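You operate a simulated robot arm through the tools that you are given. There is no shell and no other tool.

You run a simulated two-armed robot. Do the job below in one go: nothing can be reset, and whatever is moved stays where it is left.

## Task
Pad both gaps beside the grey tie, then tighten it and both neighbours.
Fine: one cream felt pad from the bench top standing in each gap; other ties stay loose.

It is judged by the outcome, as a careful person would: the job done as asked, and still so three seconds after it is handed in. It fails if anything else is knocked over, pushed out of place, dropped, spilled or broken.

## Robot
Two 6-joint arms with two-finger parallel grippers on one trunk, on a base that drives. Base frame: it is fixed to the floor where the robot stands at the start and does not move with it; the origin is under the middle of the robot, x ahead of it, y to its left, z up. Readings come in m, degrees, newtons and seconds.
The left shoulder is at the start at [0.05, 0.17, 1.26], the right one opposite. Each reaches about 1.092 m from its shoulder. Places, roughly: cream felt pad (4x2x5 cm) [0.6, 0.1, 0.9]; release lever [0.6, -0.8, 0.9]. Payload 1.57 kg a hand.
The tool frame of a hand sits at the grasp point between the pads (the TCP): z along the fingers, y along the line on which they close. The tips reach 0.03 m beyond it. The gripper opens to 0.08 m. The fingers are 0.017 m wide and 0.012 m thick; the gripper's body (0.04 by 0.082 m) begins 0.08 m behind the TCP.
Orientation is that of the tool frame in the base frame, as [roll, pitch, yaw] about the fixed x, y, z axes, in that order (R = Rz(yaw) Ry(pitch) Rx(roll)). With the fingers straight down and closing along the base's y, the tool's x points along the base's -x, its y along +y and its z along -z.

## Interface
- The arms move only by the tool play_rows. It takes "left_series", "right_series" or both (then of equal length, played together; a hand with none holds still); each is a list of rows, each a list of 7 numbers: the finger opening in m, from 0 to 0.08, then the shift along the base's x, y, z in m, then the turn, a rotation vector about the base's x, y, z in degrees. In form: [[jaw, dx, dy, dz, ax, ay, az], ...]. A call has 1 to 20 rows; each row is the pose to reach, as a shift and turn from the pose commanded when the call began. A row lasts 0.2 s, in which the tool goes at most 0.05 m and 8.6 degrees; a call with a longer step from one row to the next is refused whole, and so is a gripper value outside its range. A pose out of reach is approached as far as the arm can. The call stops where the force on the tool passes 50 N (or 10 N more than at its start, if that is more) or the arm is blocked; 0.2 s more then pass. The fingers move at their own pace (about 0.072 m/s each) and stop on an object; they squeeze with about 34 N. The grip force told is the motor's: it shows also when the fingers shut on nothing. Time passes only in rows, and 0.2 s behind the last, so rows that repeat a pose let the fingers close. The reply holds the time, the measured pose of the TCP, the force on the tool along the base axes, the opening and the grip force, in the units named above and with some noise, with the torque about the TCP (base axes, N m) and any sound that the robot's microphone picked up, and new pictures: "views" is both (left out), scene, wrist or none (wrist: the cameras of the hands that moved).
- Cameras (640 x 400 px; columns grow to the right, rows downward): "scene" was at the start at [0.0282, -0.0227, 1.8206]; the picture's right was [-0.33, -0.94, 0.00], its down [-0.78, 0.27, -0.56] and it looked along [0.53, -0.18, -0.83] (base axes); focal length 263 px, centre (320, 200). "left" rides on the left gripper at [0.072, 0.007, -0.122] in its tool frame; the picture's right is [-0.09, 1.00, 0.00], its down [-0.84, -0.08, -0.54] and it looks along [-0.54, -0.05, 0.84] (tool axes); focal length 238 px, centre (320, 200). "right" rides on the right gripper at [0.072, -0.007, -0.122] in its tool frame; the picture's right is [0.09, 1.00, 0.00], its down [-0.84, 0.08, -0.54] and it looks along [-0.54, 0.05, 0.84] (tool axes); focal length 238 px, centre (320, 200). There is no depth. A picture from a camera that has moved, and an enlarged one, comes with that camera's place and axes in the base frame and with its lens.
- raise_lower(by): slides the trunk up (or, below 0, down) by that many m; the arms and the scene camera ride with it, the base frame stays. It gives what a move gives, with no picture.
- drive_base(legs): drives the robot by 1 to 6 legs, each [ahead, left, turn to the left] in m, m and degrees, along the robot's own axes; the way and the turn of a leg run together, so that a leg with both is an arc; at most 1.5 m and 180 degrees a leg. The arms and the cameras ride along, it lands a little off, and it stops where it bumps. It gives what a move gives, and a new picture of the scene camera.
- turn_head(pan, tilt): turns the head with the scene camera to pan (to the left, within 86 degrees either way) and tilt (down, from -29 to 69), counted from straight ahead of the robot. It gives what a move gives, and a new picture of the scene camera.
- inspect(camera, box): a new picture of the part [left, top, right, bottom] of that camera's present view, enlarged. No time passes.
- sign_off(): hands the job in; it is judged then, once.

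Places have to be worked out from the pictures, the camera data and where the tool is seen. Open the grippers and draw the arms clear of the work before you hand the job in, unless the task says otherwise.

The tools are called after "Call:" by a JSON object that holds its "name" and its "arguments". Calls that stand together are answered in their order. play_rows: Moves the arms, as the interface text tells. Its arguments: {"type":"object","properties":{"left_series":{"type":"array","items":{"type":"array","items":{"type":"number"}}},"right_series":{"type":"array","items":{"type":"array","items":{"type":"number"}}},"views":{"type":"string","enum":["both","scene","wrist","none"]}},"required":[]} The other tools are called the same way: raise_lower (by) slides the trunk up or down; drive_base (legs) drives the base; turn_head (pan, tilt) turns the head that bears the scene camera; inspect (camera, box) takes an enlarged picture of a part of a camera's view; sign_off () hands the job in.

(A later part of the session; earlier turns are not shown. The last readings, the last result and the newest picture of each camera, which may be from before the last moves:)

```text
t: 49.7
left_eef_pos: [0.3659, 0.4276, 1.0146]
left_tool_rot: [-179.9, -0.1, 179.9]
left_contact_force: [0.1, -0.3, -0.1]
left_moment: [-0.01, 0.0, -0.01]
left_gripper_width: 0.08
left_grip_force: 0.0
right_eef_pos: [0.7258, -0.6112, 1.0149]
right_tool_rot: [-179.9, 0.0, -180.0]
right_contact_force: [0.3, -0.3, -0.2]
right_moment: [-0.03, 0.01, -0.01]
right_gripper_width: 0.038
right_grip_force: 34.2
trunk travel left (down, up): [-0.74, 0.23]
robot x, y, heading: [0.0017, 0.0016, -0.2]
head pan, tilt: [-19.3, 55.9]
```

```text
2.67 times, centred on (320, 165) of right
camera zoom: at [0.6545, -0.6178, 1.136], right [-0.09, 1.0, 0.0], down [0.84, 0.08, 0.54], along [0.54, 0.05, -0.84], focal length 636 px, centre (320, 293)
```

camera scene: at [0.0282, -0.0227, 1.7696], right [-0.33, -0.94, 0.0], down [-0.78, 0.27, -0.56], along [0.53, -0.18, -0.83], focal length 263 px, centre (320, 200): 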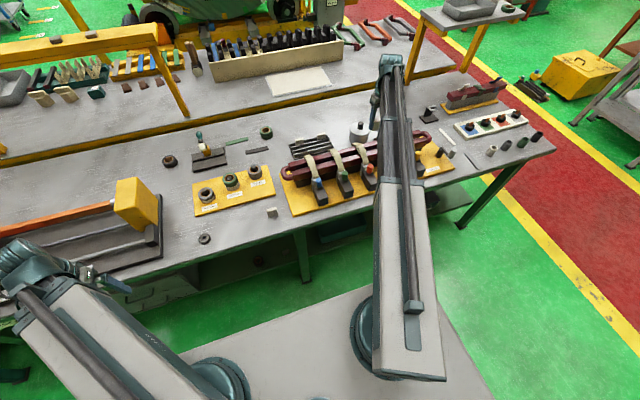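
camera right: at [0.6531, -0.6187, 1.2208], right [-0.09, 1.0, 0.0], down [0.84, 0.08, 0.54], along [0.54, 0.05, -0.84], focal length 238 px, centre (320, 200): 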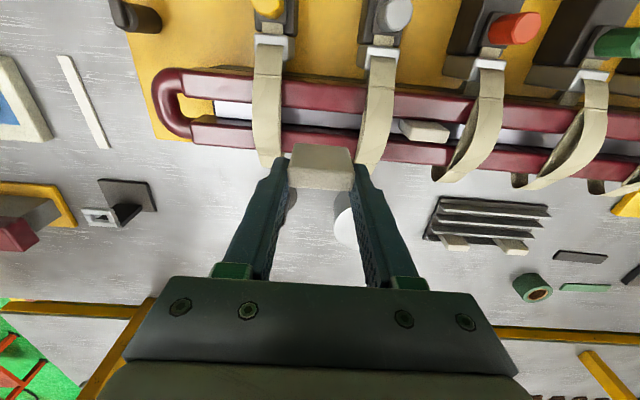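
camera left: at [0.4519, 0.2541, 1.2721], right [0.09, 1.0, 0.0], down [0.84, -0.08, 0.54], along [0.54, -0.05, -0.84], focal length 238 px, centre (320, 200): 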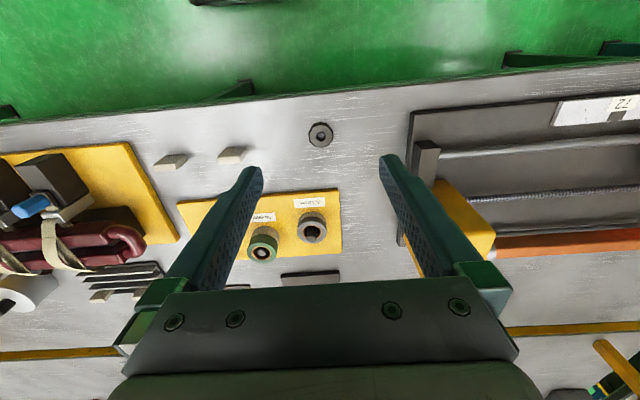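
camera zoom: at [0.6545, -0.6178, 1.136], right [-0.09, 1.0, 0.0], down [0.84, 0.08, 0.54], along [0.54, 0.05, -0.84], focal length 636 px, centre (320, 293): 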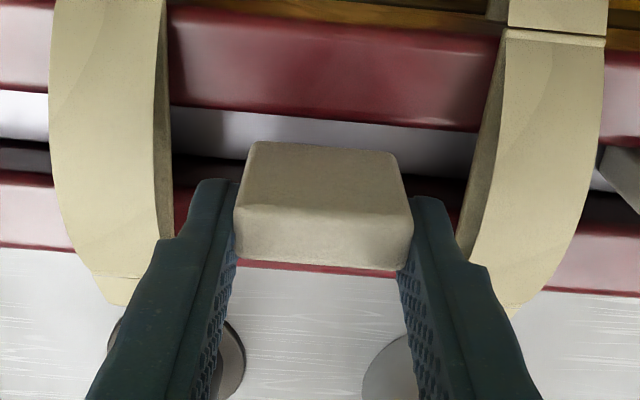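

The pad lines up with the slot (front margin ≈3 mm). Lowering into it with force check.

Call:
{"name": "raise_lower", "arguments": {"by": -0.03}}

Call:
{"name": "inspect", "arguments": {"camera": "right", "box": [200, 90, 440, 240]}}

```text
t: 50.3
left_eef_pos: [0.3645, 0.4285, 0.9931]
left_tool_rot: [-179.8, 0.1, 179.9]
left_contact_force: [0.0, -0.2, 0.2]
left_moment: [0.04, -0.02, 0.0]
left_gripper_width: 0.0799
left_grip_force: 0.1
right_eef_pos: [0.7251, -0.6107, 0.9957]
right_tool_rot: [-179.8, 0.4, -179.9]
right_contact_force: [-1.5, 0.6, 36.6]
right_moment: [0.97, -0.24, -0.03]
right_gripper_width: 0.0383
right_grip_force: 33.7
trunk travel left (down, up): [-0.717, 0.253]
robot x, y, heading: [0.0025, -0.0034, -0.0]
head pan, tilt: [-19.3, 55.9]
stopped: the force on the tool passed its limit at 65 N (the readings are from after the stop); the commanded pose is now the measured one
```

```text
2.67 times, centred on (320, 165) of right
camera zoom: at [0.6533, -0.6174, 1.1156], right [-0.09, 1.0, 0.0], down [0.83, 0.08, 0.55], along [0.55, 0.05, -0.84], focal length 636 px, centre (320, 293)
```

zoom: 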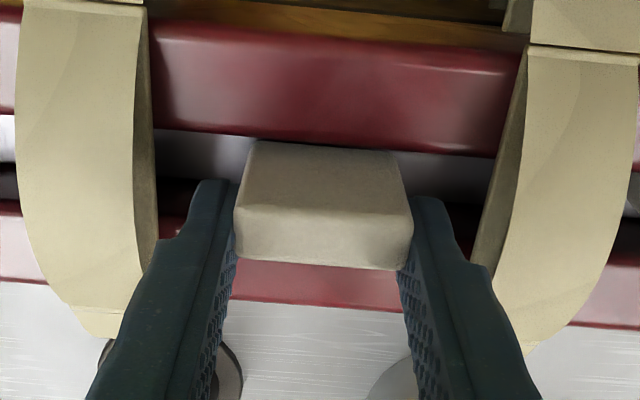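

Stopped at almost the same height as before, with a torque pointing to contact on the +y side. Before lifting I'll inspect what is touching.

Call:
{"name": "inspect", "arguments": {"camera": "right", "box": [350, 110, 450, 180]}}

Call:
{"name": "inspect", "arguments": {"camera": "right", "box": [230, 130, 330, 200]}}

Call:
{"name": "inspect", "arguments": {"camera": "right", "box": [280, 130, 380, 200]}}

Call:
{"name": "inspect", "arguments": {"camera": "scene", "box": [330, 90, 450, 165]}}

```text
5.71 times, centred on (400, 145) of right
camera zoom: at [0.6533, -0.6174, 1.1156], right [-0.09, 1.0, 0.0], down [0.83, 0.08, 0.55], along [0.55, 0.05, -0.84], focal length 1362 px, centre (-137, 514)
```

zoom: 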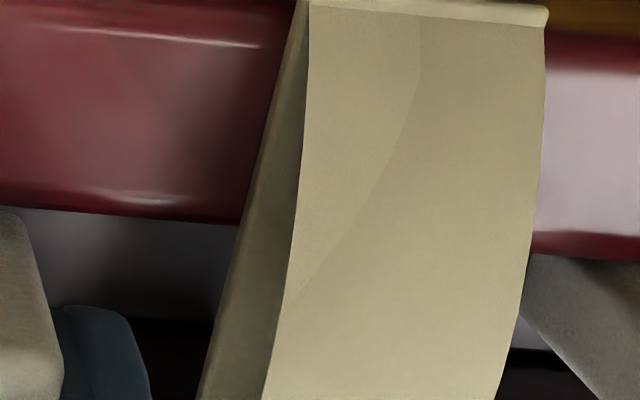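

```text
5.71 times, centred on (280, 165) of right
camera zoom: at [0.6533, -0.6174, 1.1156], right [-0.09, 1.0, 0.0], down [0.83, 0.08, 0.55], along [0.55, 0.05, -0.84], focal length 1362 px, centre (549, 400)
```

zoom: 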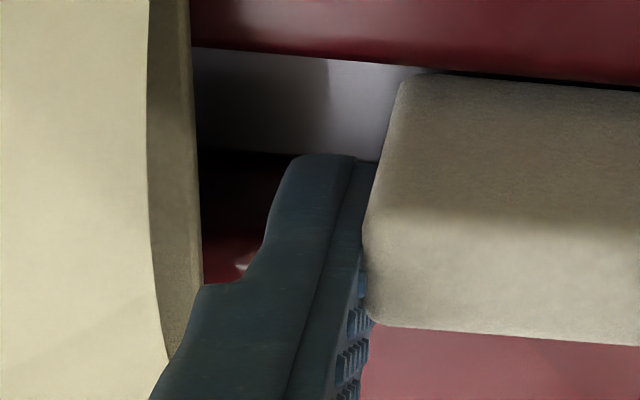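

```text
5.71 times, centred on (330, 165) of right
camera zoom: at [0.6533, -0.6174, 1.1156], right [-0.09, 1.0, 0.0], down [0.83, 0.08, 0.55], along [0.55, 0.05, -0.84], focal length 1362 px, centre (263, 400)
```

zoom: 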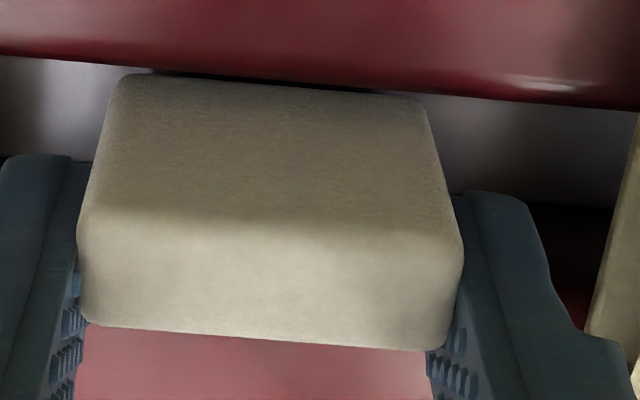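

```text
5.33 times, centred on (390, 128) of scene
camera zoom: at [0.0248, -0.0202, 1.6631], right [-0.33, -0.94, 0.0], down [-0.78, 0.27, -0.56], along [0.53, -0.19, -0.83], focal length 1402 px, centre (-53, 587)
```

zoom: 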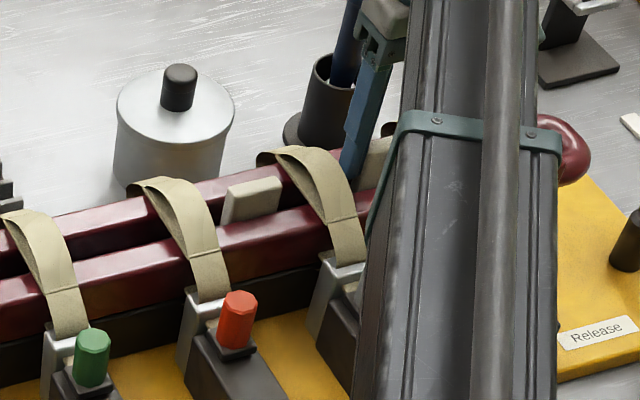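

The finger shoulders appear to sit on the tall loose straps' edges (contact lever ≈±2.6 cm in y, above pad height), so gripping along y is too wide here. I'll take this pad back to its bench spot and regrip it across its thickness (yaw 90°), which also centres it in x.

Call:
{"name": "raise_lower", "arguments": {"by": 0.12}}

Call:
{"name": "play_rows", "arguments": {"right_series": [[0.03, 0, 0, 0, 0, 0.4, 0], [0.03, -0.005, 0.045, 0, 0, 0.4, 0], [0.03, -0.01, 0.09, 0, 0, 0.4, 0], [0.03, -0.015, 0.135, 0, 0, 0.4, 0], [0.03, -0.02, 0.18, 0, 0, 0.4, 0], [0.03, -0.03, 0.225, 0, 0, 0.4, 0], [0.03, -0.04, 0.27, 0, 0, 0.4, 0], [0.03, -0.05, 0.315, 0, 0, 0.4, 0], [0.03, -0.06, 0.36, 0, 0, 0.4, 0], [0.03, -0.07, 0.405, 0, 0, 0.4, 0], [0.03, -0.08, 0.45, 0, 0, 0.4, 0], [0.03, -0.09, 0.495, 0, 0, 0.4, 0], [0.03, -0.1, 0.54, 0, 0, 0.4, 0], [0.03, -0.11, 0.58, 0, 0, 0.4, 0], [0.03, -0.119, 0.585, 0, 0, 0.4, 0], [0.03, -0.119, 0.585, 0, 0, 0.4, 0]], "views": "wrist"}}

```text
t: 51.8
left_eef_pos: [0.3656, 0.4272, 1.1118]
left_tool_rot: [-179.8, -0.1, 179.9]
left_contact_force: [-0.4, -0.6, -0.5]
left_moment: [0.02, -0.01, 0.03]
left_gripper_width: 0.08
left_grip_force: 0.1
right_eef_pos: [0.7276, -0.6139, 1.1117]
right_tool_rot: [-179.7, 0.3, 180.0]
right_contact_force: [-1.0, -0.5, 0.1]
right_moment: [0.0, 0.02, 0.04]
right_gripper_width: 0.038
right_grip_force: 33.7
trunk travel left (down, up): [-0.837, 0.133]
robot x, y, heading: [0.0055, -0.0013, 0.1]
head pan, tilt: [-19.3, 55.9]
```

```text
t: 55.2
left_eef_pos: [0.3673, 0.4274, 1.1117]
left_tool_rot: [-179.9, 0.0, 180.0]
left_contact_force: [0.7, 0.2, -0.5]
left_moment: [0.01, 0.0, 0.03]
left_gripper_width: 0.0798
left_grip_force: 0.0
right_eef_pos: [0.6087, -0.0295, 1.1116]
right_tool_rot: [-179.8, -0.1, 179.9]
right_contact_force: [-1.2, -0.3, 0.3]
right_moment: [0.01, -0.02, -0.01]
right_gripper_width: 0.0381
right_grip_force: 34.2
trunk travel left (down, up): [-0.837, 0.133]
robot x, y, heading: [0.0008, -0.0018, -0.0]
head pan, tilt: [-19.3, 55.9]
camera right: at [0.5374, -0.036, 1.2328], right [-0.09, 1.0, 0.0], down [0.84, 0.08, 0.54], along [0.54, 0.05, -0.84], focal length 238 px, centre (320, 200)
```

right: 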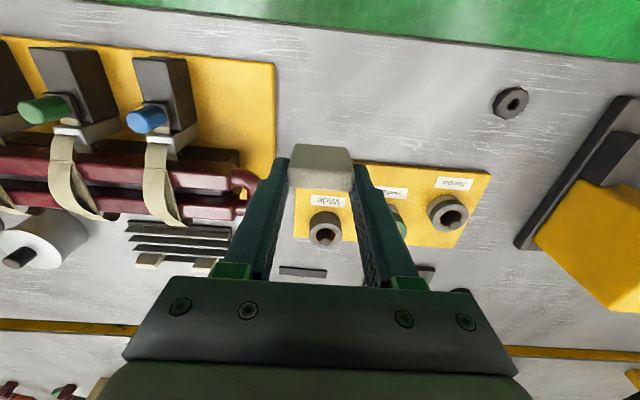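

Over the original spot again. Lowering so the pad bottom just reaches the bench, then opening.

Call:
{"name": "raise_lower", "arguments": {"by": -0.203}}

Call:
{"name": "raise_lower", "arguments": {"by": -0.003}}

Call:
{"name": "play_rows", "arguments": {"right_series": [[0.04, 0, 0, 0, 0, 0, 0], [0.044, 0, 0, 0, 0, 0, 0], [0.06, 0, 0, 0, 0, 0, 0], [0.06, 0, 0, 0, 0, 0, 0]], "views": "none"}}

Call:
{"name": "inspect", "arguments": {"camera": "right", "box": [240, 130, 400, 230]}}

```text
t: 57.4
left_eef_pos: [0.368, 0.4281, 0.9096]
left_tool_rot: [-179.8, -0.1, 180.0]
left_contact_force: [-0.6, 0.1, -0.5]
left_moment: [-0.03, 0.04, -0.02]
left_gripper_width: 0.0802
left_grip_force: 0.2
right_eef_pos: [0.6076, -0.0309, 0.9098]
right_tool_rot: [-179.8, -0.2, -179.9]
right_contact_force: [0.2, 0.1, -0.4]
right_moment: [0.0, -0.02, -0.01]
right_gripper_width: 0.0381
right_grip_force: 34.1
trunk travel left (down, up): [-0.634, 0.336]
robot x, y, heading: [0.0004, 0.0003, -0.0]
head pan, tilt: [-19.3, 55.9]
```

```text
t: 57.9
left_eef_pos: [0.366, 0.4275, 0.9066]
left_tool_rot: [-180.0, -0.1, 179.9]
left_contact_force: [0.4, -0.6, 0.7]
left_moment: [-0.02, -0.03, -0.04]
left_gripper_width: 0.0799
left_grip_force: 0.1
right_eef_pos: [0.6077, -0.0304, 0.906]
right_tool_rot: [-179.8, 0.0, -180.0]
right_contact_force: [-0.5, 0.0, -0.6]
right_moment: [0.0, 0.0, 0.02]
right_gripper_width: 0.0384
right_grip_force: 34.1
trunk travel left (down, up): [-0.631, 0.339]
robot x, y, heading: [0.0002, -0.0008, -0.1]
head pan, tilt: [-19.3, 55.9]
```

```text
t: 58.9
left_eef_pos: [0.3663, 0.4276, 0.9066]
left_tool_rot: [-179.9, -0.1, 179.9]
left_contact_force: [-0.5, 0.3, 0.2]
left_moment: [-0.01, 0.01, 0.03]
left_gripper_width: 0.08
left_grip_force: 0.0
right_eef_pos: [0.607, -0.0305, 0.9052]
right_tool_rot: [-179.8, -0.1, -180.0]
right_contact_force: [0.4, -0.1, 0.2]
right_moment: [0.01, 0.0, -0.03]
right_gripper_width: 0.0604
right_grip_force: 0.1
trunk travel left (down, up): [-0.631, 0.339]
robot x, y, heading: [0.0018, 0.0011, 0.0]
head pan, tilt: [-19.3, 55.9]
```

```text
4.00 times, centred on (320, 180) of right
camera zoom: at [0.5374, -0.0363, 1.0268], right [-0.09, 1.0, 0.0], down [0.84, 0.08, 0.54], along [0.54, 0.05, -0.84], focal length 953 px, centre (320, 280)
```

zoom: 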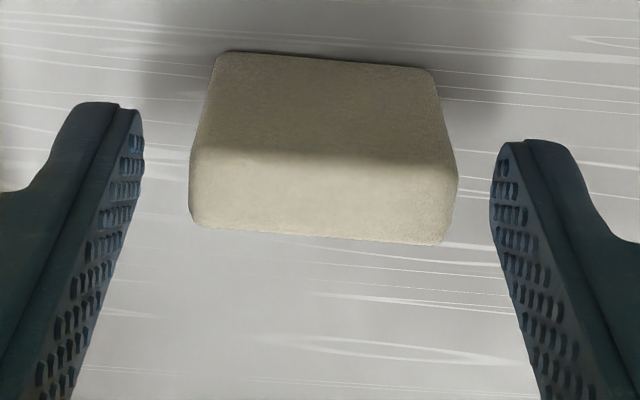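

The pad stands upright on the bench again, centred near (0.607, -0.030). I'll raise and yaw the hand 90° so the jaw closes along x.

Call:
{"name": "raise_lower", "arguments": {"by": 0.1}}

Call:
{"name": "play_rows", "arguments": {"right_series": [[0.06, 0, 0, 0, 0, 0, 8], [0.06, 0, 0, 0, 0, 0, 16], [0.06, 0, 0, 0, 0, 0, 24], [0.06, 0, 0, 0, 0, 0, 32], [0.06, 0, 0, 0, 0, 0, 40], [0.06, 0, 0, 0, 0, 0, 48], [0.06, 0, 0, 0, 0, 0, 56], [0.06, 0, 0, 0, 0, 0, 64], [0.06, 0, 0, 0, 0, 0, 72], [0.06, 0, 0, 0, 0, 0, 80], [0.06, 0, 0, 0, 0, 0, 88], [0.06, 0, 0, 0, 0, 0, 89.5], [0.06, 0, 0, 0, 0, 0, 89.5]], "views": "both"}}

Call:
{"name": "inspect", "arguments": {"camera": "right", "box": [200, 80, 440, 230]}}

```text
t: 60.2
left_eef_pos: [0.3669, 0.4275, 1.0055]
left_tool_rot: [-179.9, 0.0, 180.0]
left_contact_force: [0.1, 0.3, -0.1]
left_moment: [-0.01, 0.03, -0.05]
left_gripper_width: 0.0799
left_grip_force: 0.1
right_eef_pos: [0.6082, -0.0298, 1.0061]
right_tool_rot: [-179.7, -0.1, -180.0]
right_contact_force: [0.7, 0.2, -0.4]
right_moment: [0.01, 0.03, 0.0]
right_gripper_width: 0.0602
right_grip_force: 0.0
trunk travel left (down, up): [-0.731, 0.239]
robot x, y, heading: [0.0014, -0.0039, -0.1]
head pan, tilt: [-19.3, 55.9]
```

```text
t: 63.0
left_eef_pos: [0.3668, 0.4278, 1.0056]
left_tool_rot: [-179.9, -0.1, 180.0]
left_contact_force: [0.6, -0.4, -0.4]
left_moment: [0.02, 0.02, 0.05]
left_gripper_width: 0.0801
left_grip_force: 0.1
right_eef_pos: [0.6089, -0.03, 1.0061]
right_tool_rot: [-179.8, -0.1, -90.6]
right_contact_force: [0.2, 0.4, -0.4]
right_moment: [-0.03, 0.0, -0.02]
right_gripper_width: 0.0599
right_grip_force: 0.2
trunk travel left (down, up): [-0.731, 0.239]
robot x, y, heading: [-0.0022, -0.0034, -0.1]
head pan, tilt: [-19.3, 55.9]
camera scene: at [0.0287, -0.023, 1.6764], right [-0.33, -0.94, 0.0], down [-0.78, 0.27, -0.56], along [0.53, -0.19, -0.83], focal length 263 px, centre (320, 200)
camera right: at [0.6147, -0.1024, 1.1268], right [-1.0, -0.08, 0.0], down [-0.07, 0.84, 0.54], along [-0.04, 0.54, -0.84], focal length 238 px, centre (320, 200)
```

scene: 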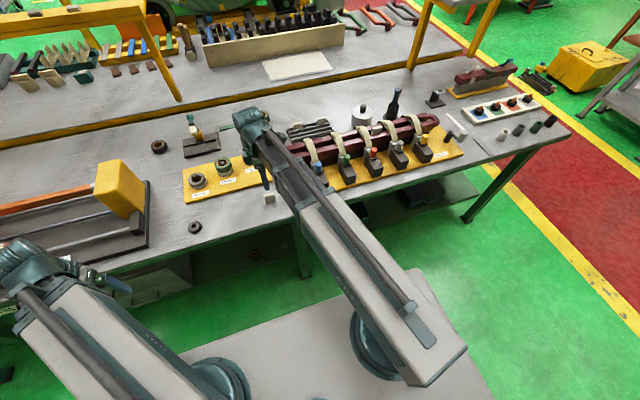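
right: 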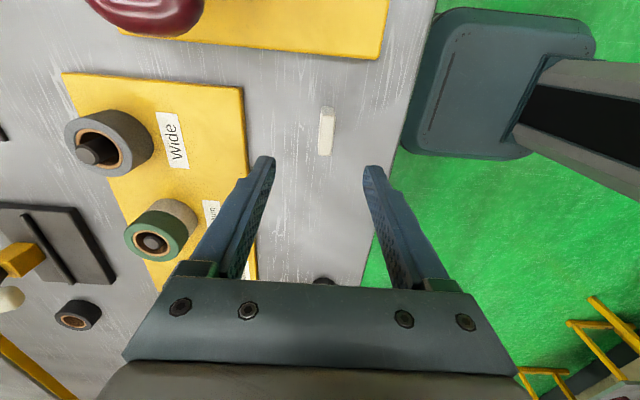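

```text
2.67 times, centred on (320, 155) of right
camera zoom: at [0.6147, -0.1024, 1.1268], right [-1.0, -0.08, 0.0], down [-0.07, 0.84, 0.54], along [-0.04, 0.54, -0.84], focal length 636 px, centre (320, 320)
```

zoom: 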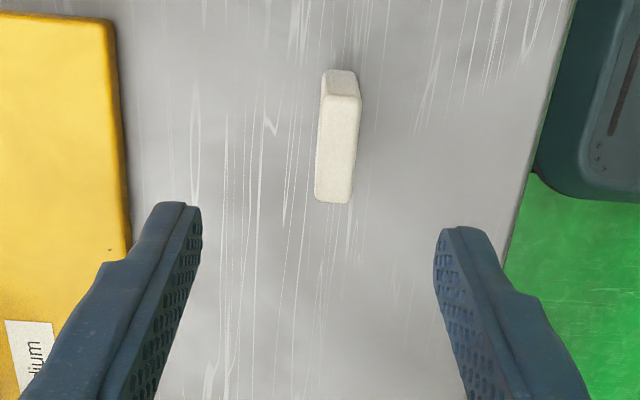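

Seen from this side the pad is ≈5 mm to -x of the TCP and aligned in yaw. I'll shift -5 mm in x, lower so the tips overlap only the top ~1.4 cm, and close.

Call:
{"name": "play_rows", "arguments": {"right_series": [[0.06, -0.005, 0.001, 0, 0, 0, 0], [0.06, -0.005, 0.001, 0, 0, 0, 0]], "views": "none"}}

Call:
{"name": "raise_lower", "arguments": {"by": -0.091}}

Call:
{"name": "inspect", "arguments": {"camera": "right", "box": [240, 110, 400, 210]}}

```text
t: 63.6
left_eef_pos: [0.3672, 0.426, 1.0064]
left_tool_rot: [-179.8, -0.1, 179.9]
left_contact_force: [0.4, 0.2, 0.2]
left_moment: [-0.03, -0.01, -0.02]
left_gripper_width: 0.0801
left_grip_force: 0.0
right_eef_pos: [0.6026, -0.0305, 1.0063]
right_tool_rot: [-179.8, -0.1, -90.5]
right_contact_force: [0.2, 0.6, 0.2]
right_moment: [-0.01, 0.0, -0.01]
right_gripper_width: 0.0598
right_grip_force: 0.1
trunk travel left (down, up): [-0.731, 0.239]
robot x, y, heading: [-0.0009, -0.0008, -0.3]
head pan, tilt: [-19.3, 55.9]
```

```text
t: 64.9
left_eef_pos: [0.3657, 0.4278, 0.9152]
left_tool_rot: [-179.9, -0.2, 179.9]
left_contact_force: [-0.1, 0.1, 0.4]
left_moment: [0.0, -0.02, 0.02]
left_gripper_width: 0.0801
left_grip_force: 0.1
right_eef_pos: [0.6031, -0.0295, 0.9148]
right_tool_rot: [-179.8, -0.1, -90.6]
right_contact_force: [1.0, -0.2, 0.5]
right_moment: [-0.02, -0.05, 0.02]
right_gripper_width: 0.0597
right_grip_force: 0.1
trunk travel left (down, up): [-0.64, 0.33]
robot x, y, heading: [-0.0003, -0.0023, -0.1]
head pan, tilt: [-19.3, 55.9]
```

```text
4.00 times, centred on (320, 160) of right
camera zoom: at [0.6094, -0.1011, 1.0359], right [-1.0, -0.08, 0.0], down [-0.07, 0.84, 0.54], along [-0.04, 0.54, -0.84], focal length 953 px, centre (320, 360)
```

zoom: 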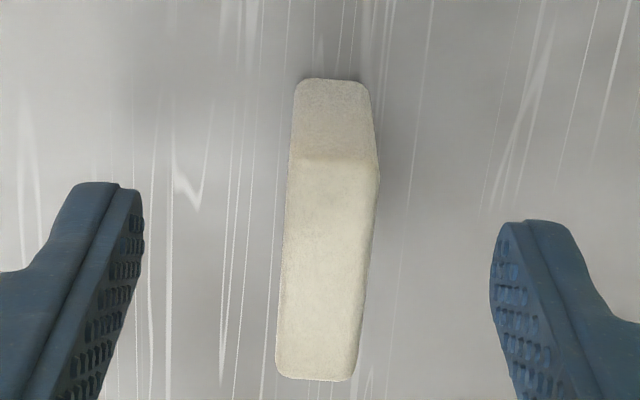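

Well centred between the fingers. Closing on the pad's thickness.

Call:
{"name": "play_rows", "arguments": {"right_series": [[0.03, 0, 0, 0, 0, 0, 0], [0.008, 0, 0, 0, 0, 0, 0], [0.008, 0, 0, 0, 0, 0, 0], [0.008, 0, 0, 0, 0, 0, 0], [0.008, 0, 0, 0, 0, 0, 0]], "views": "none"}}

Call:
{"name": "raise_lower", "arguments": {"by": 0.195}}

Call:
{"name": "inspect", "arguments": {"camera": "right", "box": [240, 110, 400, 210]}}

```text
t: 66.1
left_eef_pos: [0.3662, 0.4273, 0.9149]
left_tool_rot: [-179.9, 0.0, 179.9]
left_contact_force: [-0.3, 1.6, -0.1]
left_moment: [0.0, -0.01, 0.0]
left_gripper_width: 0.0799
left_grip_force: 0.0
right_eef_pos: [0.6032, -0.0284, 0.9154]
right_tool_rot: [-179.8, 0.0, -90.5]
right_contact_force: [-0.3, 0.1, 0.0]
right_moment: [0.01, 0.01, -0.02]
right_gripper_width: 0.0123
right_grip_force: 28.8
trunk travel left (down, up): [-0.64, 0.33]
robot x, y, heading: [0.0016, -0.0002, -0.0]
head pan, tilt: [-19.3, 55.9]
```

```text
t: 68.2
left_eef_pos: [0.3659, 0.4275, 1.1087]
left_tool_rot: [-179.9, -0.2, 179.8]
left_contact_force: [-0.3, -0.8, -0.6]
left_moment: [0.0, -0.03, 0.02]
left_gripper_width: 0.0799
left_grip_force: 0.1
right_eef_pos: [0.6025, -0.0289, 1.1101]
right_tool_rot: [-179.8, -0.1, -90.6]
right_contact_force: [0.6, 0.4, -0.1]
right_moment: [0.03, 0.0, 0.01]
right_gripper_width: 0.0125
right_grip_force: 29.8
trunk travel left (down, up): [-0.835, 0.135]
robot x, y, heading: [0.0008, -0.0003, 0.0]
head pan, tilt: [-19.3, 55.9]
```

```text
4.00 times, centred on (320, 160) of right
camera zoom: at [0.6096, -0.1011, 1.2307], right [-1.0, -0.08, 0.0], down [-0.07, 0.84, 0.54], along [-0.04, 0.54, -0.84], focal length 953 px, centre (320, 360)
```

zoom: 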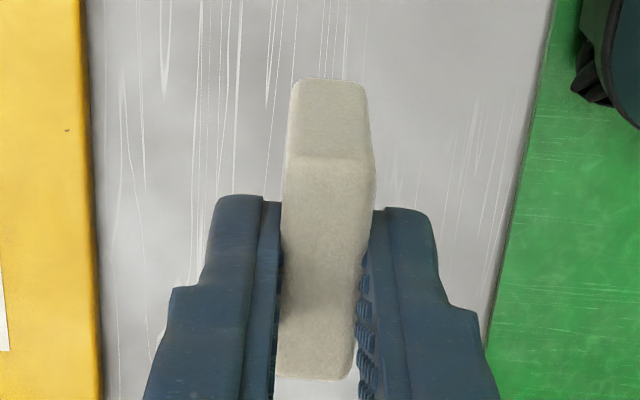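

The pad is held firmly across its thickness. Carrying it to above the grey–yellow bay, TCP target ≈(0.726, -0.609).

Call:
{"name": "play_rows", "arguments": {"right_series": [[0.008, 0.01, -0.045, 0, 0, 0, 0.5], [0.008, 0.02, -0.09, 0, 0, 0, 0.5], [0.008, 0.03, -0.135, 0, 0, 0, 0.5], [0.008, 0.04, -0.18, 0, 0, 0, 0.5], [0.008, 0.05, -0.225, 0, 0, 0, 0.5], [0.008, 0.06, -0.27, 0, 0, 0, 0.5], [0.008, 0.07, -0.315, 0, 0, 0, 0.5], [0.008, 0.08, -0.36, 0, 0, 0, 0.5], [0.008, 0.09, -0.405, 0, 0, 0, 0.5], [0.008, 0.1, -0.45, 0, 0, 0, 0.5], [0.008, 0.11, -0.495, 0, 0, 0, 0.5], [0.008, 0.118, -0.54, 0, 0, 0, 0.5], [0.008, 0.122, -0.57, 0, 0, 0, 0.5], [0.008, 0.123, -0.58, 0, 0, 0, 0.5], [0.008, 0.123, -0.58, 0, 0, 0, 0.5]], "views": "wrist"}}

Call:
{"name": "inspect", "arguments": {"camera": "right", "box": [200, 60, 440, 210]}}

```text
t: 71.4
left_eef_pos: [0.3676, 0.4272, 1.1103]
left_tool_rot: [-179.9, -0.1, 179.9]
left_contact_force: [-0.4, -0.2, -0.4]
left_moment: [0.03, 0.01, 0.04]
left_gripper_width: 0.0801
left_grip_force: 0.0
right_eef_pos: [0.7271, -0.6077, 1.11]
right_tool_rot: [-179.8, -0.1, -89.9]
right_contact_force: [0.2, 0.4, -0.2]
right_moment: [0.0, 0.0, -0.02]
right_gripper_width: 0.0121
right_grip_force: 29.1
trunk travel left (down, up): [-0.835, 0.135]
robot x, y, heading: [0.0034, 0.0001, -0.1]
head pan, tilt: [-19.3, 55.9]
camera right: at [0.7329, -0.6804, 1.2308], right [-1.0, -0.09, 0.0], down [-0.08, 0.84, 0.54], along [-0.05, 0.54, -0.84], focal length 238 px, centre (320, 200)
```

right: 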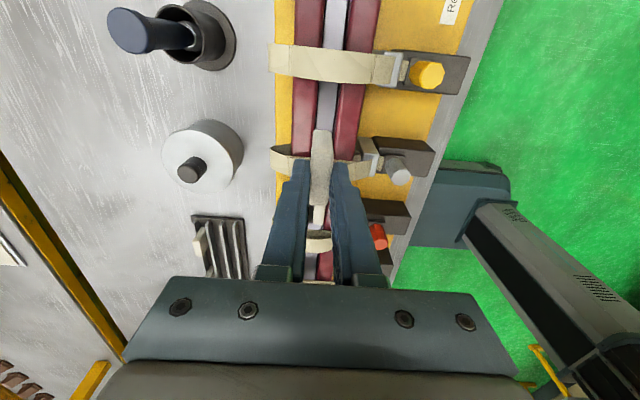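

```text
2.67 times, centred on (320, 135) of right
camera zoom: at [0.7329, -0.6804, 1.2308], right [-1.0, -0.09, 0.0], down [-0.08, 0.84, 0.54], along [-0.05, 0.54, -0.84], focal length 636 px, centre (320, 373)
```

zoom: 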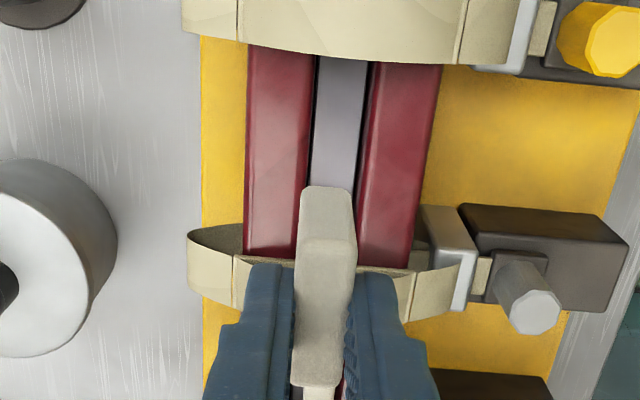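

This side view is much better: the slot actually spans x≈0.707–0.733 (centre ≈0.720), i.e. my earlier x estimate was ~6 mm off. I'll shift -7 mm in x and -3 mm in y, then lower to just above the bars.

Call:
{"name": "play_rows", "arguments": {"right_series": [[0.008, -0.007, -0.003, 0, 0, 0, 0], [0.008, -0.007, -0.003, 0, 0, 0, 0]], "views": "none"}}

Call:
{"name": "raise_lower", "arguments": {"by": -0.085}}

Call:
{"name": "inspect", "arguments": {"camera": "right", "box": [200, 60, 440, 210]}}

```text
t: 72.0
left_eef_pos: [0.366, 0.4264, 1.1094]
left_tool_rot: [-179.9, -0.1, 179.8]
left_contact_force: [0.1, 0.2, 0.3]
left_moment: [0.04, 0.0, 0.0]
left_gripper_width: 0.0801
left_grip_force: 0.1
right_eef_pos: [0.7194, -0.6128, 1.1094]
right_tool_rot: [-179.9, 0.0, -90.0]
right_contact_force: [0.7, -0.1, 0.3]
right_moment: [0.02, 0.02, 0.0]
right_gripper_width: 0.0123
right_grip_force: 29.1
trunk travel left (down, up): [-0.835, 0.135]
robot x, y, heading: [-0.0001, -0.0002, -0.0]
head pan, tilt: [-19.3, 55.9]
```

```text
t: 73.2
left_eef_pos: [0.3666, 0.4277, 1.0257]
left_tool_rot: [-179.9, -0.1, 180.0]
left_contact_force: [0.1, -0.3, 0.0]
left_moment: [0.02, 0.0, 0.0]
left_gripper_width: 0.0801
left_grip_force: 0.0
right_eef_pos: [0.7189, -0.6112, 1.0252]
right_tool_rot: [-179.8, -0.1, -90.0]
right_contact_force: [-0.7, 0.4, 0.3]
right_moment: [-0.03, -0.03, 0.02]
right_gripper_width: 0.0127
right_grip_force: 29.7
trunk travel left (down, up): [-0.75, 0.22]
robot x, y, heading: [-0.0002, -0.0012, 0.0]
head pan, tilt: [-19.3, 55.9]
```

```text
2.67 times, centred on (320, 135) of right
camera zoom: at [0.7259, -0.6832, 1.1459], right [-1.0, -0.09, 0.0], down [-0.08, 0.84, 0.54], along [-0.05, 0.54, -0.84], focal length 636 px, centre (320, 373)
```

zoom: 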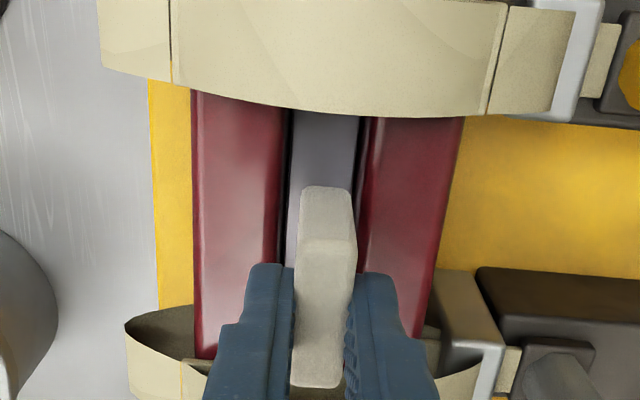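

The pad bottom now sits right over the slot with clearance on both sides and clear of both straps. Lowering into the slot.

Call:
{"name": "raise_lower", "arguments": {"by": -0.038}}

Call:
{"name": "inspect", "arguments": {"camera": "right", "box": [240, 80, 400, 180]}}

```text
t: 73.9
left_eef_pos: [0.3637, 0.4287, 0.9919]
left_tool_rot: [-179.8, 0.1, 180.0]
left_contact_force: [0.5, 0.6, -0.2]
left_moment: [0.01, 0.01, 0.0]
left_gripper_width: 0.0798
left_grip_force: 0.0
right_eef_pos: [0.7188, -0.6117, 0.9956]
right_tool_rot: [-179.3, -0.5, -89.9]
right_contact_force: [-0.8, 1.1, 46.2]
right_moment: [0.22, 0.63, -0.02]
right_gripper_width: 0.0123
right_grip_force: 29.7
trunk travel left (down, up): [-0.716, 0.254]
robot x, y, heading: [0.0031, -0.002, -0.0]
head pan, tilt: [-19.3, 55.9]
stopped: the force on the tool passed its limit at 70 N (the readings are from after the stop); the commanded pose is now the measured one
```

```text
4.00 times, centred on (320, 130) of right
camera zoom: at [0.7247, -0.6821, 1.1169], right [-1.0, -0.09, -0.01], down [-0.08, 0.84, 0.53], along [-0.04, 0.53, -0.85], focal length 953 px, centre (320, 480)
```

zoom: 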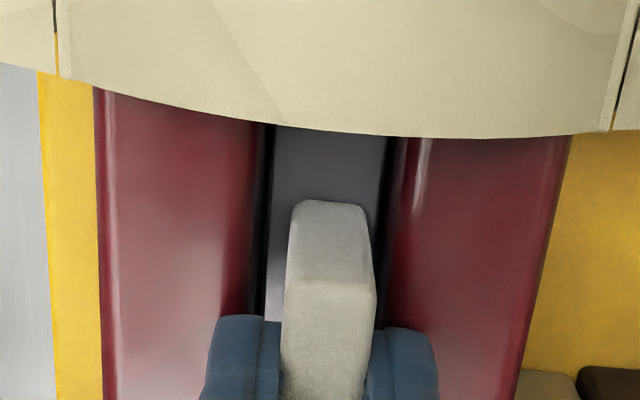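

The fingertips met the bar tops (z≈0.9655), which also means the pad bottom is at the slot floor (≈0.932, matching the first pad). I'll lift 3 mm to unload, then open the jaw gently.

Call:
{"name": "raise_lower", "arguments": {"by": 0.003}}

Call:
{"name": "play_rows", "arguments": {"right_series": [[0.014, 0, 0, 0, 0, 0, 0], [0.017, 0, 0, 0, 0, 0, 0], [0.022, 0, 0, 0, 0, 0, 0], [0.032, 0, 0, 0, 0, 0, 0], [0.032, 0, 0, 0, 0, 0, 0]], "views": "none"}}

Call:
{"name": "inspect", "arguments": {"camera": "right", "box": [240, 80, 400, 180]}}

```text
t: 74.4
left_eef_pos: [0.3654, 0.4286, 0.9935]
left_tool_rot: [-179.8, 0.0, 179.9]
left_contact_force: [0.8, -0.1, -0.2]
left_moment: [-0.04, 0.01, 0.01]
left_gripper_width: 0.0798
left_grip_force: 0.1
right_eef_pos: [0.7194, -0.611, 0.995]
right_tool_rot: [-179.4, -0.5, -89.9]
right_contact_force: [-9.7, 8.8, 13.6]
right_moment: [0.41, 0.48, 0.0]
right_gripper_width: 0.0125
right_grip_force: 29.9
trunk travel left (down, up): [-0.719, 0.251]
robot x, y, heading: [-0.0027, -0.0039, 0.1]
head pan, tilt: [-19.3, 55.9]
```

```text
t: 75.6
left_eef_pos: [0.3669, 0.4299, 0.9934]
left_tool_rot: [-179.7, 0.0, 179.9]
left_contact_force: [0.0, -0.5, 0.7]
left_moment: [0.01, -0.02, -0.03]
left_gripper_width: 0.0802
left_grip_force: 0.0
right_eef_pos: [0.7237, -0.6117, 0.9953]
right_tool_rot: [-179.2, -0.5, -90.0]
right_contact_force: [13.5, 6.4, 24.0]
right_moment: [0.3, 0.06, -0.1]
right_gripper_width: 0.0198
right_grip_force: 0.1
trunk travel left (down, up): [-0.719, 0.251]
robot x, y, heading: [0.0056, -0.0014, 0.0]
head pan, tilt: [-19.3, 55.9]
```

```text
4.00 times, centred on (320, 130) of right
camera zoom: at [0.7288, -0.6827, 1.1171], right [-1.0, -0.09, -0.01], down [-0.08, 0.84, 0.53], along [-0.04, 0.53, -0.85], focal length 953 px, centre (320, 480)
```

zoom: 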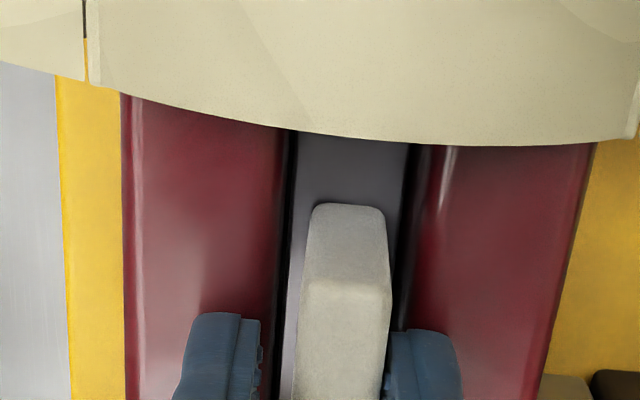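

The -x finger is catching the front bar's edge as it opens. I'll relax the jaw slightly to 0.018 to relieve that side force, then lift a few millimetres.

Call:
{"name": "play_rows", "arguments": {"right_series": [[0.018, 0.002, 0, 0, 0, 0, 0], [0.018, 0.002, 0, 0, 0, 0, 0]], "views": "none"}}

Call:
{"name": "raise_lower", "arguments": {"by": 0.008}}

Call:
{"name": "inspect", "arguments": {"camera": "right", "box": [240, 80, 400, 180]}}

```text
t: 76.2
left_eef_pos: [0.3659, 0.4297, 0.9936]
left_tool_rot: [-179.8, 0.0, 179.9]
left_contact_force: [-0.3, -0.7, 0.3]
left_moment: [0.02, 0.02, -0.06]
left_gripper_width: 0.0801
left_grip_force: 0.2
right_eef_pos: [0.7217, -0.6123, 0.9946]
right_tool_rot: [-179.4, -0.3, -90.0]
right_contact_force: [-1.1, 11.5, 12.9]
right_moment: [0.44, 0.29, -0.21]
right_gripper_width: 0.0187
right_grip_force: 0.4
trunk travel left (down, up): [-0.719, 0.251]
robot x, y, heading: [-0.004, 0.0021, 0.0]
head pan, tilt: [-19.3, 55.9]
```

```text
t: 76.8
left_eef_pos: [0.3682, 0.4269, 1.0015]
left_tool_rot: [-179.9, 0.0, 179.9]
left_contact_force: [0.8, -0.5, 0.1]
left_moment: [0.01, 0.01, 0.02]
left_gripper_width: 0.0799
left_grip_force: 0.0
right_eef_pos: [0.7231, -0.6136, 1.0019]
right_tool_rot: [-179.5, -0.4, -90.1]
right_contact_force: [1.0, 0.3, -0.3]
right_moment: [0.01, 0.04, 0.03]
right_gripper_width: 0.0182
right_grip_force: 0.2
trunk travel left (down, up): [-0.727, 0.243]
robot x, y, heading: [-0.0012, -0.0005, 0.1]
head pan, tilt: [-19.3, 55.9]
```

```text
4.00 times, centred on (320, 130) of right
camera zoom: at [0.7302, -0.6862, 1.123], right [-1.0, -0.09, -0.01], down [-0.08, 0.84, 0.53], along [-0.04, 0.53, -0.84], focal length 953 px, centre (320, 480)
```

zoom: 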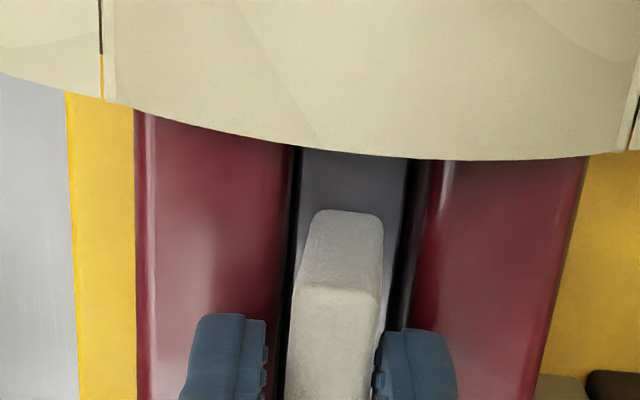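

Free of the bars now; the -x finger is lightly leaning the pad. I'll recentre by -2.5 mm and raise clear to check how the pad stands.

Call:
{"name": "play_rows", "arguments": {"right_series": [[0.02, -0.0025, 0.0, 0, 0, 0, 0], [0.03, -0.0025, 0.0, 0, 0, 0, 0], [0.03, -0.0025, 0.0, 0, 0, 0, 0]], "views": "none"}}

Call:
{"name": "inspect", "arguments": {"camera": "right", "box": [240, 80, 400, 180]}}

Call:
{"name": "raise_lower", "arguments": {"by": 0.11}}

Call:
{"name": "inspect", "arguments": {"camera": "right", "box": [240, 60, 400, 160]}}

```text
t: 77.6
left_eef_pos: [0.3669, 0.4256, 1.0023]
left_tool_rot: [-180.0, 0.0, 179.9]
left_contact_force: [0.6, -0.6, -0.7]
left_moment: [0.01, 0.02, -0.01]
left_gripper_width: 0.08
left_grip_force: 0.1
right_eef_pos: [0.7201, -0.6134, 1.0027]
right_tool_rot: [-179.3, -0.4, -90.0]
right_contact_force: [-0.9, -0.6, -0.3]
right_moment: [0.02, 0.02, 0.02]
right_gripper_width: 0.0301
right_grip_force: 0.0
trunk travel left (down, up): [-0.727, 0.243]
robot x, y, heading: [0.0023, -0.001, 0.1]
head pan, tilt: [-19.3, 55.9]
```

```text
4.00 times, centred on (320, 130) of right
camera zoom: at [0.7278, -0.6856, 1.1233], right [-1.0, -0.09, -0.01], down [-0.08, 0.84, 0.54], along [-0.04, 0.53, -0.84], focal length 953 px, centre (320, 480)
```

zoom: 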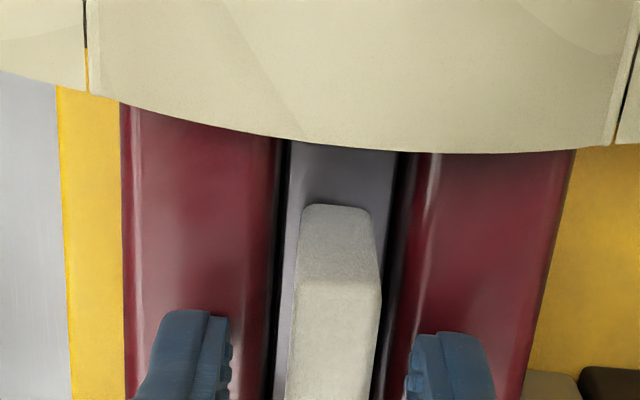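

```text
t: 79.0
left_eef_pos: [0.3675, 0.4276, 1.1121]
left_tool_rot: [-179.8, -0.2, 179.8]
left_contact_force: [1.0, 0.3, -0.6]
left_moment: [-0.03, -0.02, 0.04]
left_gripper_width: 0.0799
left_grip_force: 0.1
right_eef_pos: [0.7213, -0.6147, 1.1128]
right_tool_rot: [-179.4, -0.4, -90.0]
right_contact_force: [-0.5, -1.0, -0.1]
right_moment: [-0.01, -0.02, -0.04]
right_gripper_width: 0.0298
right_grip_force: 0.0
trunk travel left (down, up): [-0.837, 0.133]
robot x, y, heading: [-0.0001, 0.0013, -0.1]
head pan, tilt: [-19.3, 55.9]
```

```text
4.00 times, centred on (320, 110) of right
camera zoom: at [0.7279, -0.6856, 1.2332], right [-1.0, -0.09, -0.01], down [-0.08, 0.84, 0.54], along [-0.04, 0.53, -0.84], focal length 953 px, centre (320, 560)
```

zoom: 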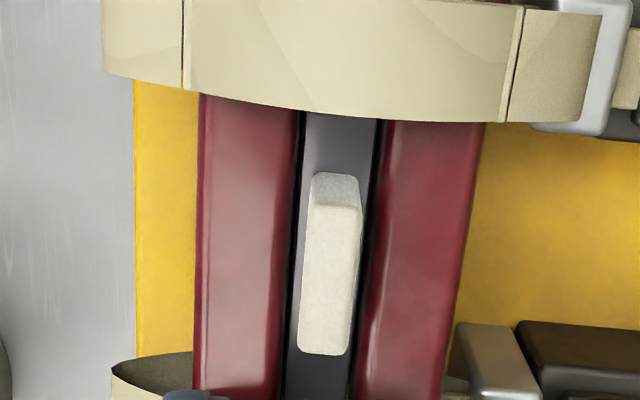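

Both: pad 2 stands upright in the grey–yellow slot. Next I'll study the tie mechanism from this side viewpoint, moving the hand (still high) so the yellow/grey knobs come into view.

Call:
{"name": "inspect", "arguments": {"camera": "right", "box": [0, 0, 640, 400]}}

Call:
{"name": "inspect", "arguments": {"camera": "right", "box": [330, 90, 470, 180]}}

Call:
{"name": "inspect", "arguments": {"camera": "right", "box": [340, 10, 500, 110]}}

```text
1.00 times, centred on (320, 200) of right (not enlarged: the box is as wide or as high as the picture)
camera zoom: at [0.7279, -0.6856, 1.2332], right [-1.0, -0.09, -0.01], down [-0.08, 0.84, 0.54], along [-0.04, 0.53, -0.84], focal length 238 px, centre (320, 200)
```

zoom: 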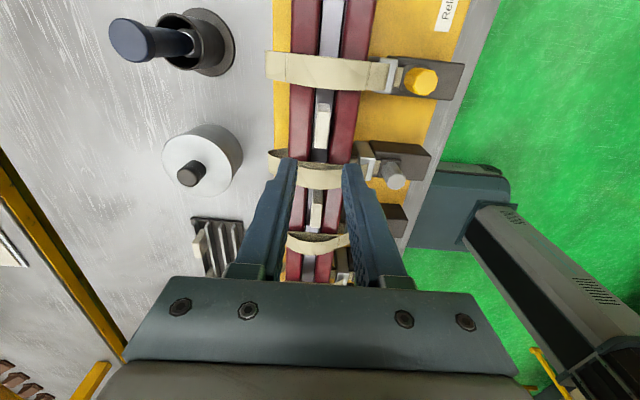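

```text
4.44 times, centred on (400, 135) of right
camera zoom: at [0.7279, -0.6856, 1.2332], right [-1.0, -0.09, -0.01], down [-0.08, 0.84, 0.54], along [-0.04, 0.53, -0.84], focal length 1059 px, centre (-36, 489)
```

zoom: 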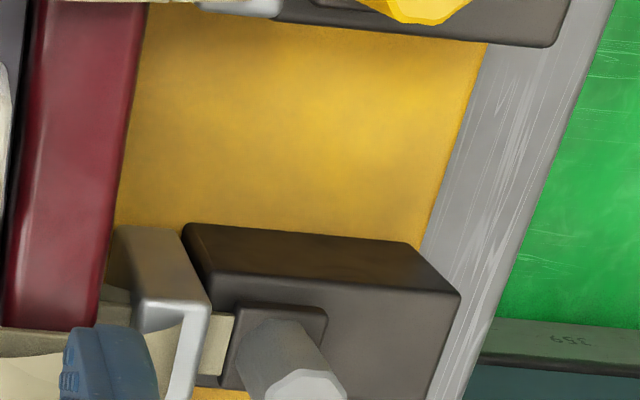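

```text
4.00 times, centred on (420, 60) of right
camera zoom: at [0.7279, -0.6856, 1.2332], right [-1.0, -0.09, -0.01], down [-0.08, 0.84, 0.54], along [-0.04, 0.53, -0.84], focal length 953 px, centre (-80, 760)
```

zoom: 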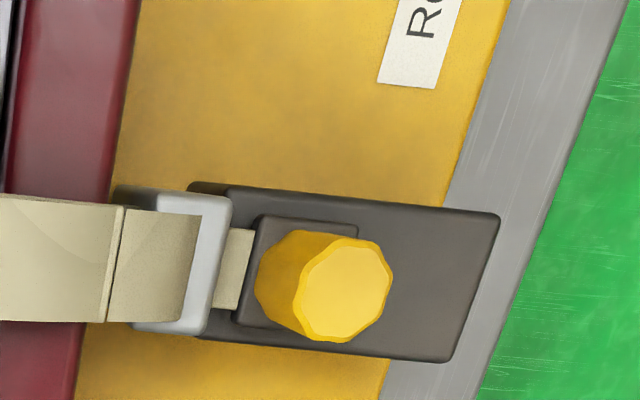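

The strap tail attaches to a slider plate with the knob, which rides on the dark block extending toward -x – so pulling the knob toward -x tightens. Grey knob top is ≈(0.624, -0.56, 0.97). I'll level the hand, yaw back 90° and move above the grey knob.

Call:
{"name": "play_rows", "arguments": {"right_series": [[0.04, 0, 0, 0, 0.4, 0.6, 0], [0.05, -0.03, 0.015, 0, 0.4, 0.6, 0], [0.05, -0.06, 0.03, 0, 0.4, 0.6, 0], [0.05, -0.09, 0.045, 0, 0.4, 0.6, 0], [0.05, -0.0975, 0.0545, 0, 0.4, 0.6, 0]], "views": "none"}}

Call:
{"name": "play_rows", "arguments": {"right_series": [[0.06, 0, 0, 0, 0, 0, -8], [0.06, 0, 0, 0, 0, 0, -16], [0.06, 0, 0, 0, 0, 0, -24], [0.06, 0, 0, 0, 0, 0, -32], [0.06, 0, 0, 0, 0, 0, -40], [0.06, 0, 0, 0, 0, 0, -48], [0.06, 0, 0, 0, 0, 0, -56], [0.06, 0, 0, 0, 0, 0, -64], [0.06, 0, 0, 0, 0, 0, -72], [0.06, 0, 0, 0, 0, 0, -80], [0.06, 0, 0, 0, 0, 0, -88], [0.06, 0, 0, 0, 0, 0, -90], [0.06, 0, 0, 0, 0, 0, -90]], "views": "wrist"}}

Call:
{"name": "inspect", "arguments": {"camera": "right", "box": [200, 60, 440, 210]}}

Call:
{"name": "inspect", "arguments": {"camera": "scene", "box": [300, 90, 460, 190]}}

```text
t: 80.2
left_eef_pos: [0.3676, 0.4273, 1.112]
left_tool_rot: [-179.8, -0.1, 179.9]
left_contact_force: [0.2, -0.6, 0.7]
left_moment: [0.03, -0.01, 0.0]
left_gripper_width: 0.0803
left_grip_force: 0.0
right_eef_pos: [0.6241, -0.5579, 1.1116]
right_tool_rot: [180.0, -0.1, -90.0]
right_contact_force: [0.9, 0.6, -0.3]
right_moment: [0.0, -0.01, -0.04]
right_gripper_width: 0.0499
right_grip_force: 0.0
trunk travel left (down, up): [-0.837, 0.133]
robot x, y, heading: [0.0013, -0.0005, -0.2]
head pan, tilt: [-19.3, 55.9]
```

```text
t: 83.0
left_eef_pos: [0.3668, 0.4275, 1.1111]
left_tool_rot: [-179.9, -0.1, 179.9]
left_contact_force: [-0.3, -1.1, 0.3]
left_moment: [0.05, -0.05, -0.01]
left_gripper_width: 0.0801
left_grip_force: 0.0
right_eef_pos: [0.6241, -0.56, 1.1117]
right_tool_rot: [-180.0, 0.0, 180.0]
right_contact_force: [0.2, 0.5, -0.2]
right_moment: [0.0, 0.0, -0.02]
right_gripper_width: 0.0602
right_grip_force: 0.0
trunk travel left (down, up): [-0.837, 0.133]
robot x, y, heading: [0.0001, 0.001, 0.0]
head pan, tilt: [-19.3, 55.9]
camera right: at [0.5531, -0.5664, 1.2327], right [-0.09, 1.0, 0.0], down [0.84, 0.08, 0.54], along [0.54, 0.05, -0.84], focal length 238 px, centre (320, 200)
```

right: 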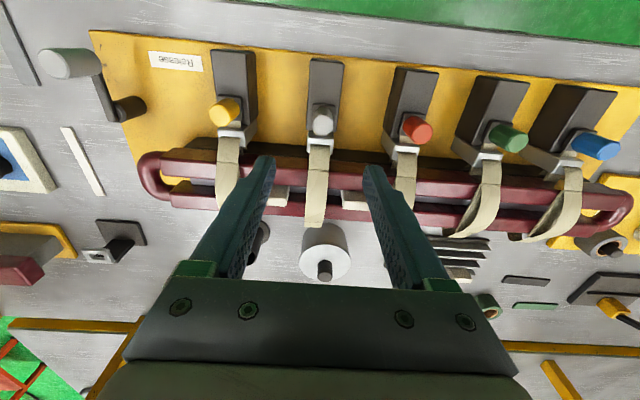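

```text
2.67 times, centred on (320, 135) of right
camera zoom: at [0.5531, -0.5664, 1.2327], right [-0.09, 1.0, 0.0], down [0.84, 0.08, 0.54], along [0.54, 0.05, -0.84], focal length 636 px, centre (320, 373)
```

zoom: 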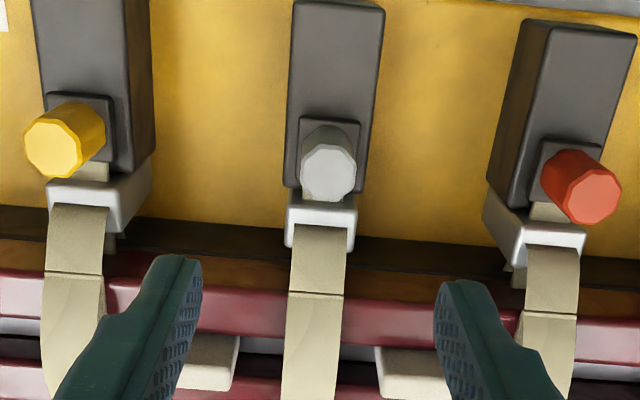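

```text
4.00 times, centred on (380, 140) of scene
camera zoom: at [0.029, -0.0233, 1.7825], right [-0.33, -0.94, 0.0], down [-0.78, 0.27, -0.56], along [0.53, -0.19, -0.83], focal length 1052 px, centre (80, 440)
```

zoom: 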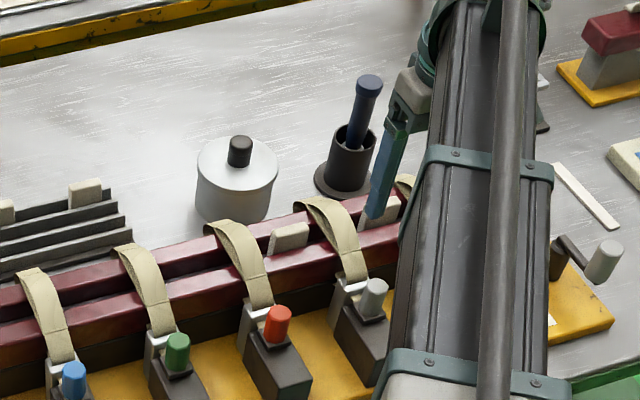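

Both pads stand in their gaps. Grey knob now computes to (0.624, -0.556, top 0.970), ≈2.3 cm wide; I'll shift 3.5 mm in y, lower so the tips straddle it, and look.

Call:
{"name": "play_rows", "arguments": {"right_series": [[0.05, 0, 0.0035, 0, 0, 0, 0], [0.05, 0, 0.0035, 0, 0, 0, 0]], "views": "none"}}

Call:
{"name": "raise_lower", "arguments": {"by": -0.11}}

Call:
{"name": "inspect", "arguments": {"camera": "right", "box": [240, 110, 400, 210]}}

Call:
{"name": "raise_lower", "arguments": {"by": -0.022}}

Call:
{"name": "inspect", "arguments": {"camera": "right", "box": [240, 110, 400, 210]}}

```text
t: 83.6
left_eef_pos: [0.3673, 0.4266, 1.1118]
left_tool_rot: [-179.9, 0.0, 179.9]
left_contact_force: [0.0, 0.2, 0.8]
left_moment: [0.02, -0.04, 0.02]
left_gripper_width: 0.08
left_grip_force: 0.1
right_eef_pos: [0.6251, -0.5565, 1.1125]
right_tool_rot: [179.9, 0.0, 180.0]
right_contact_force: [0.1, -0.4, 0.1]
right_moment: [0.01, -0.02, -0.01]
right_gripper_width: 0.0502
right_grip_force: 0.0
trunk travel left (down, up): [-0.837, 0.133]
robot x, y, heading: [0.0044, 0.0008, -0.2]
head pan, tilt: [-19.3, 55.9]
```

```text
t: 85.0
left_eef_pos: [0.367, 0.4269, 1.0019]
left_tool_rot: [-179.9, -0.1, 179.9]
left_contact_force: [1.1, 0.5, -0.3]
left_moment: [0.02, 0.02, 0.01]
left_gripper_width: 0.08
left_grip_force: 0.1
right_eef_pos: [0.624, -0.5567, 1.0015]
right_tool_rot: [180.0, 0.0, 180.0]
right_contact_force: [-0.4, -0.1, 0.6]
right_moment: [0.02, 0.01, -0.01]
right_gripper_width: 0.0501
right_grip_force: 0.2
trunk travel left (down, up): [-0.727, 0.243]
robot x, y, heading: [0.0011, -0.0015, -0.2]
head pan, tilt: [-19.3, 55.9]
```

```text
4.00 times, centred on (320, 160) of right
camera zoom: at [0.5532, -0.5633, 1.1228], right [-0.09, 1.0, 0.0], down [0.84, 0.08, 0.54], along [0.54, 0.05, -0.84], focal length 953 px, centre (320, 360)
```

zoom: 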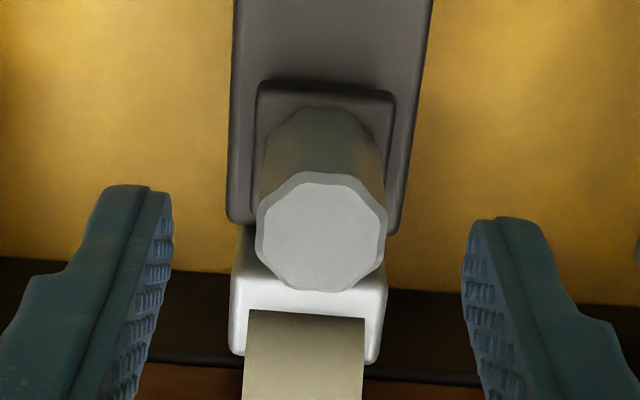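

```text
t: 85.7
left_eef_pos: [0.3665, 0.4266, 0.9799]
left_tool_rot: [-179.9, -0.1, 179.9]
left_contact_force: [-0.5, -1.1, -1.2]
left_moment: [0.01, -0.01, -0.04]
left_gripper_width: 0.0801
left_grip_force: 0.1
right_eef_pos: [0.6237, -0.5563, 0.98]
right_tool_rot: [-180.0, 0.1, -180.0]
right_contact_force: [0.4, 0.0, -0.2]
right_moment: [0.0, 0.0, -0.01]
right_gripper_width: 0.0498
right_grip_force: 0.2
trunk travel left (down, up): [-0.705, 0.265]
robot x, y, heading: [0.0016, -0.0017, 0.2]
head pan, tilt: [-19.3, 55.9]
```

```text
4.00 times, centred on (320, 160) of right
camera zoom: at [0.5532, -0.5633, 1.1008], right [-0.09, 1.0, 0.0], down [0.84, 0.08, 0.54], along [0.54, 0.05, -0.84], focal length 953 px, centre (320, 360)
```

zoom: 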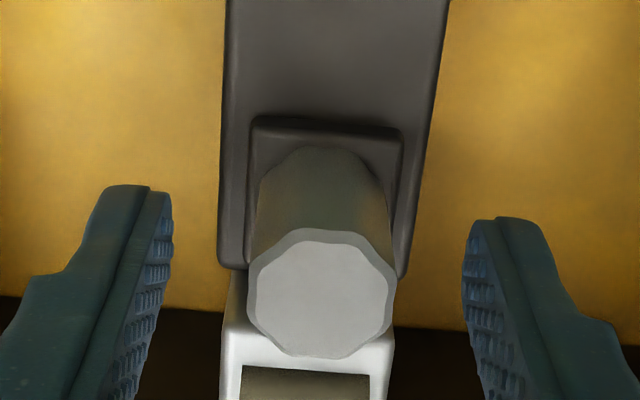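

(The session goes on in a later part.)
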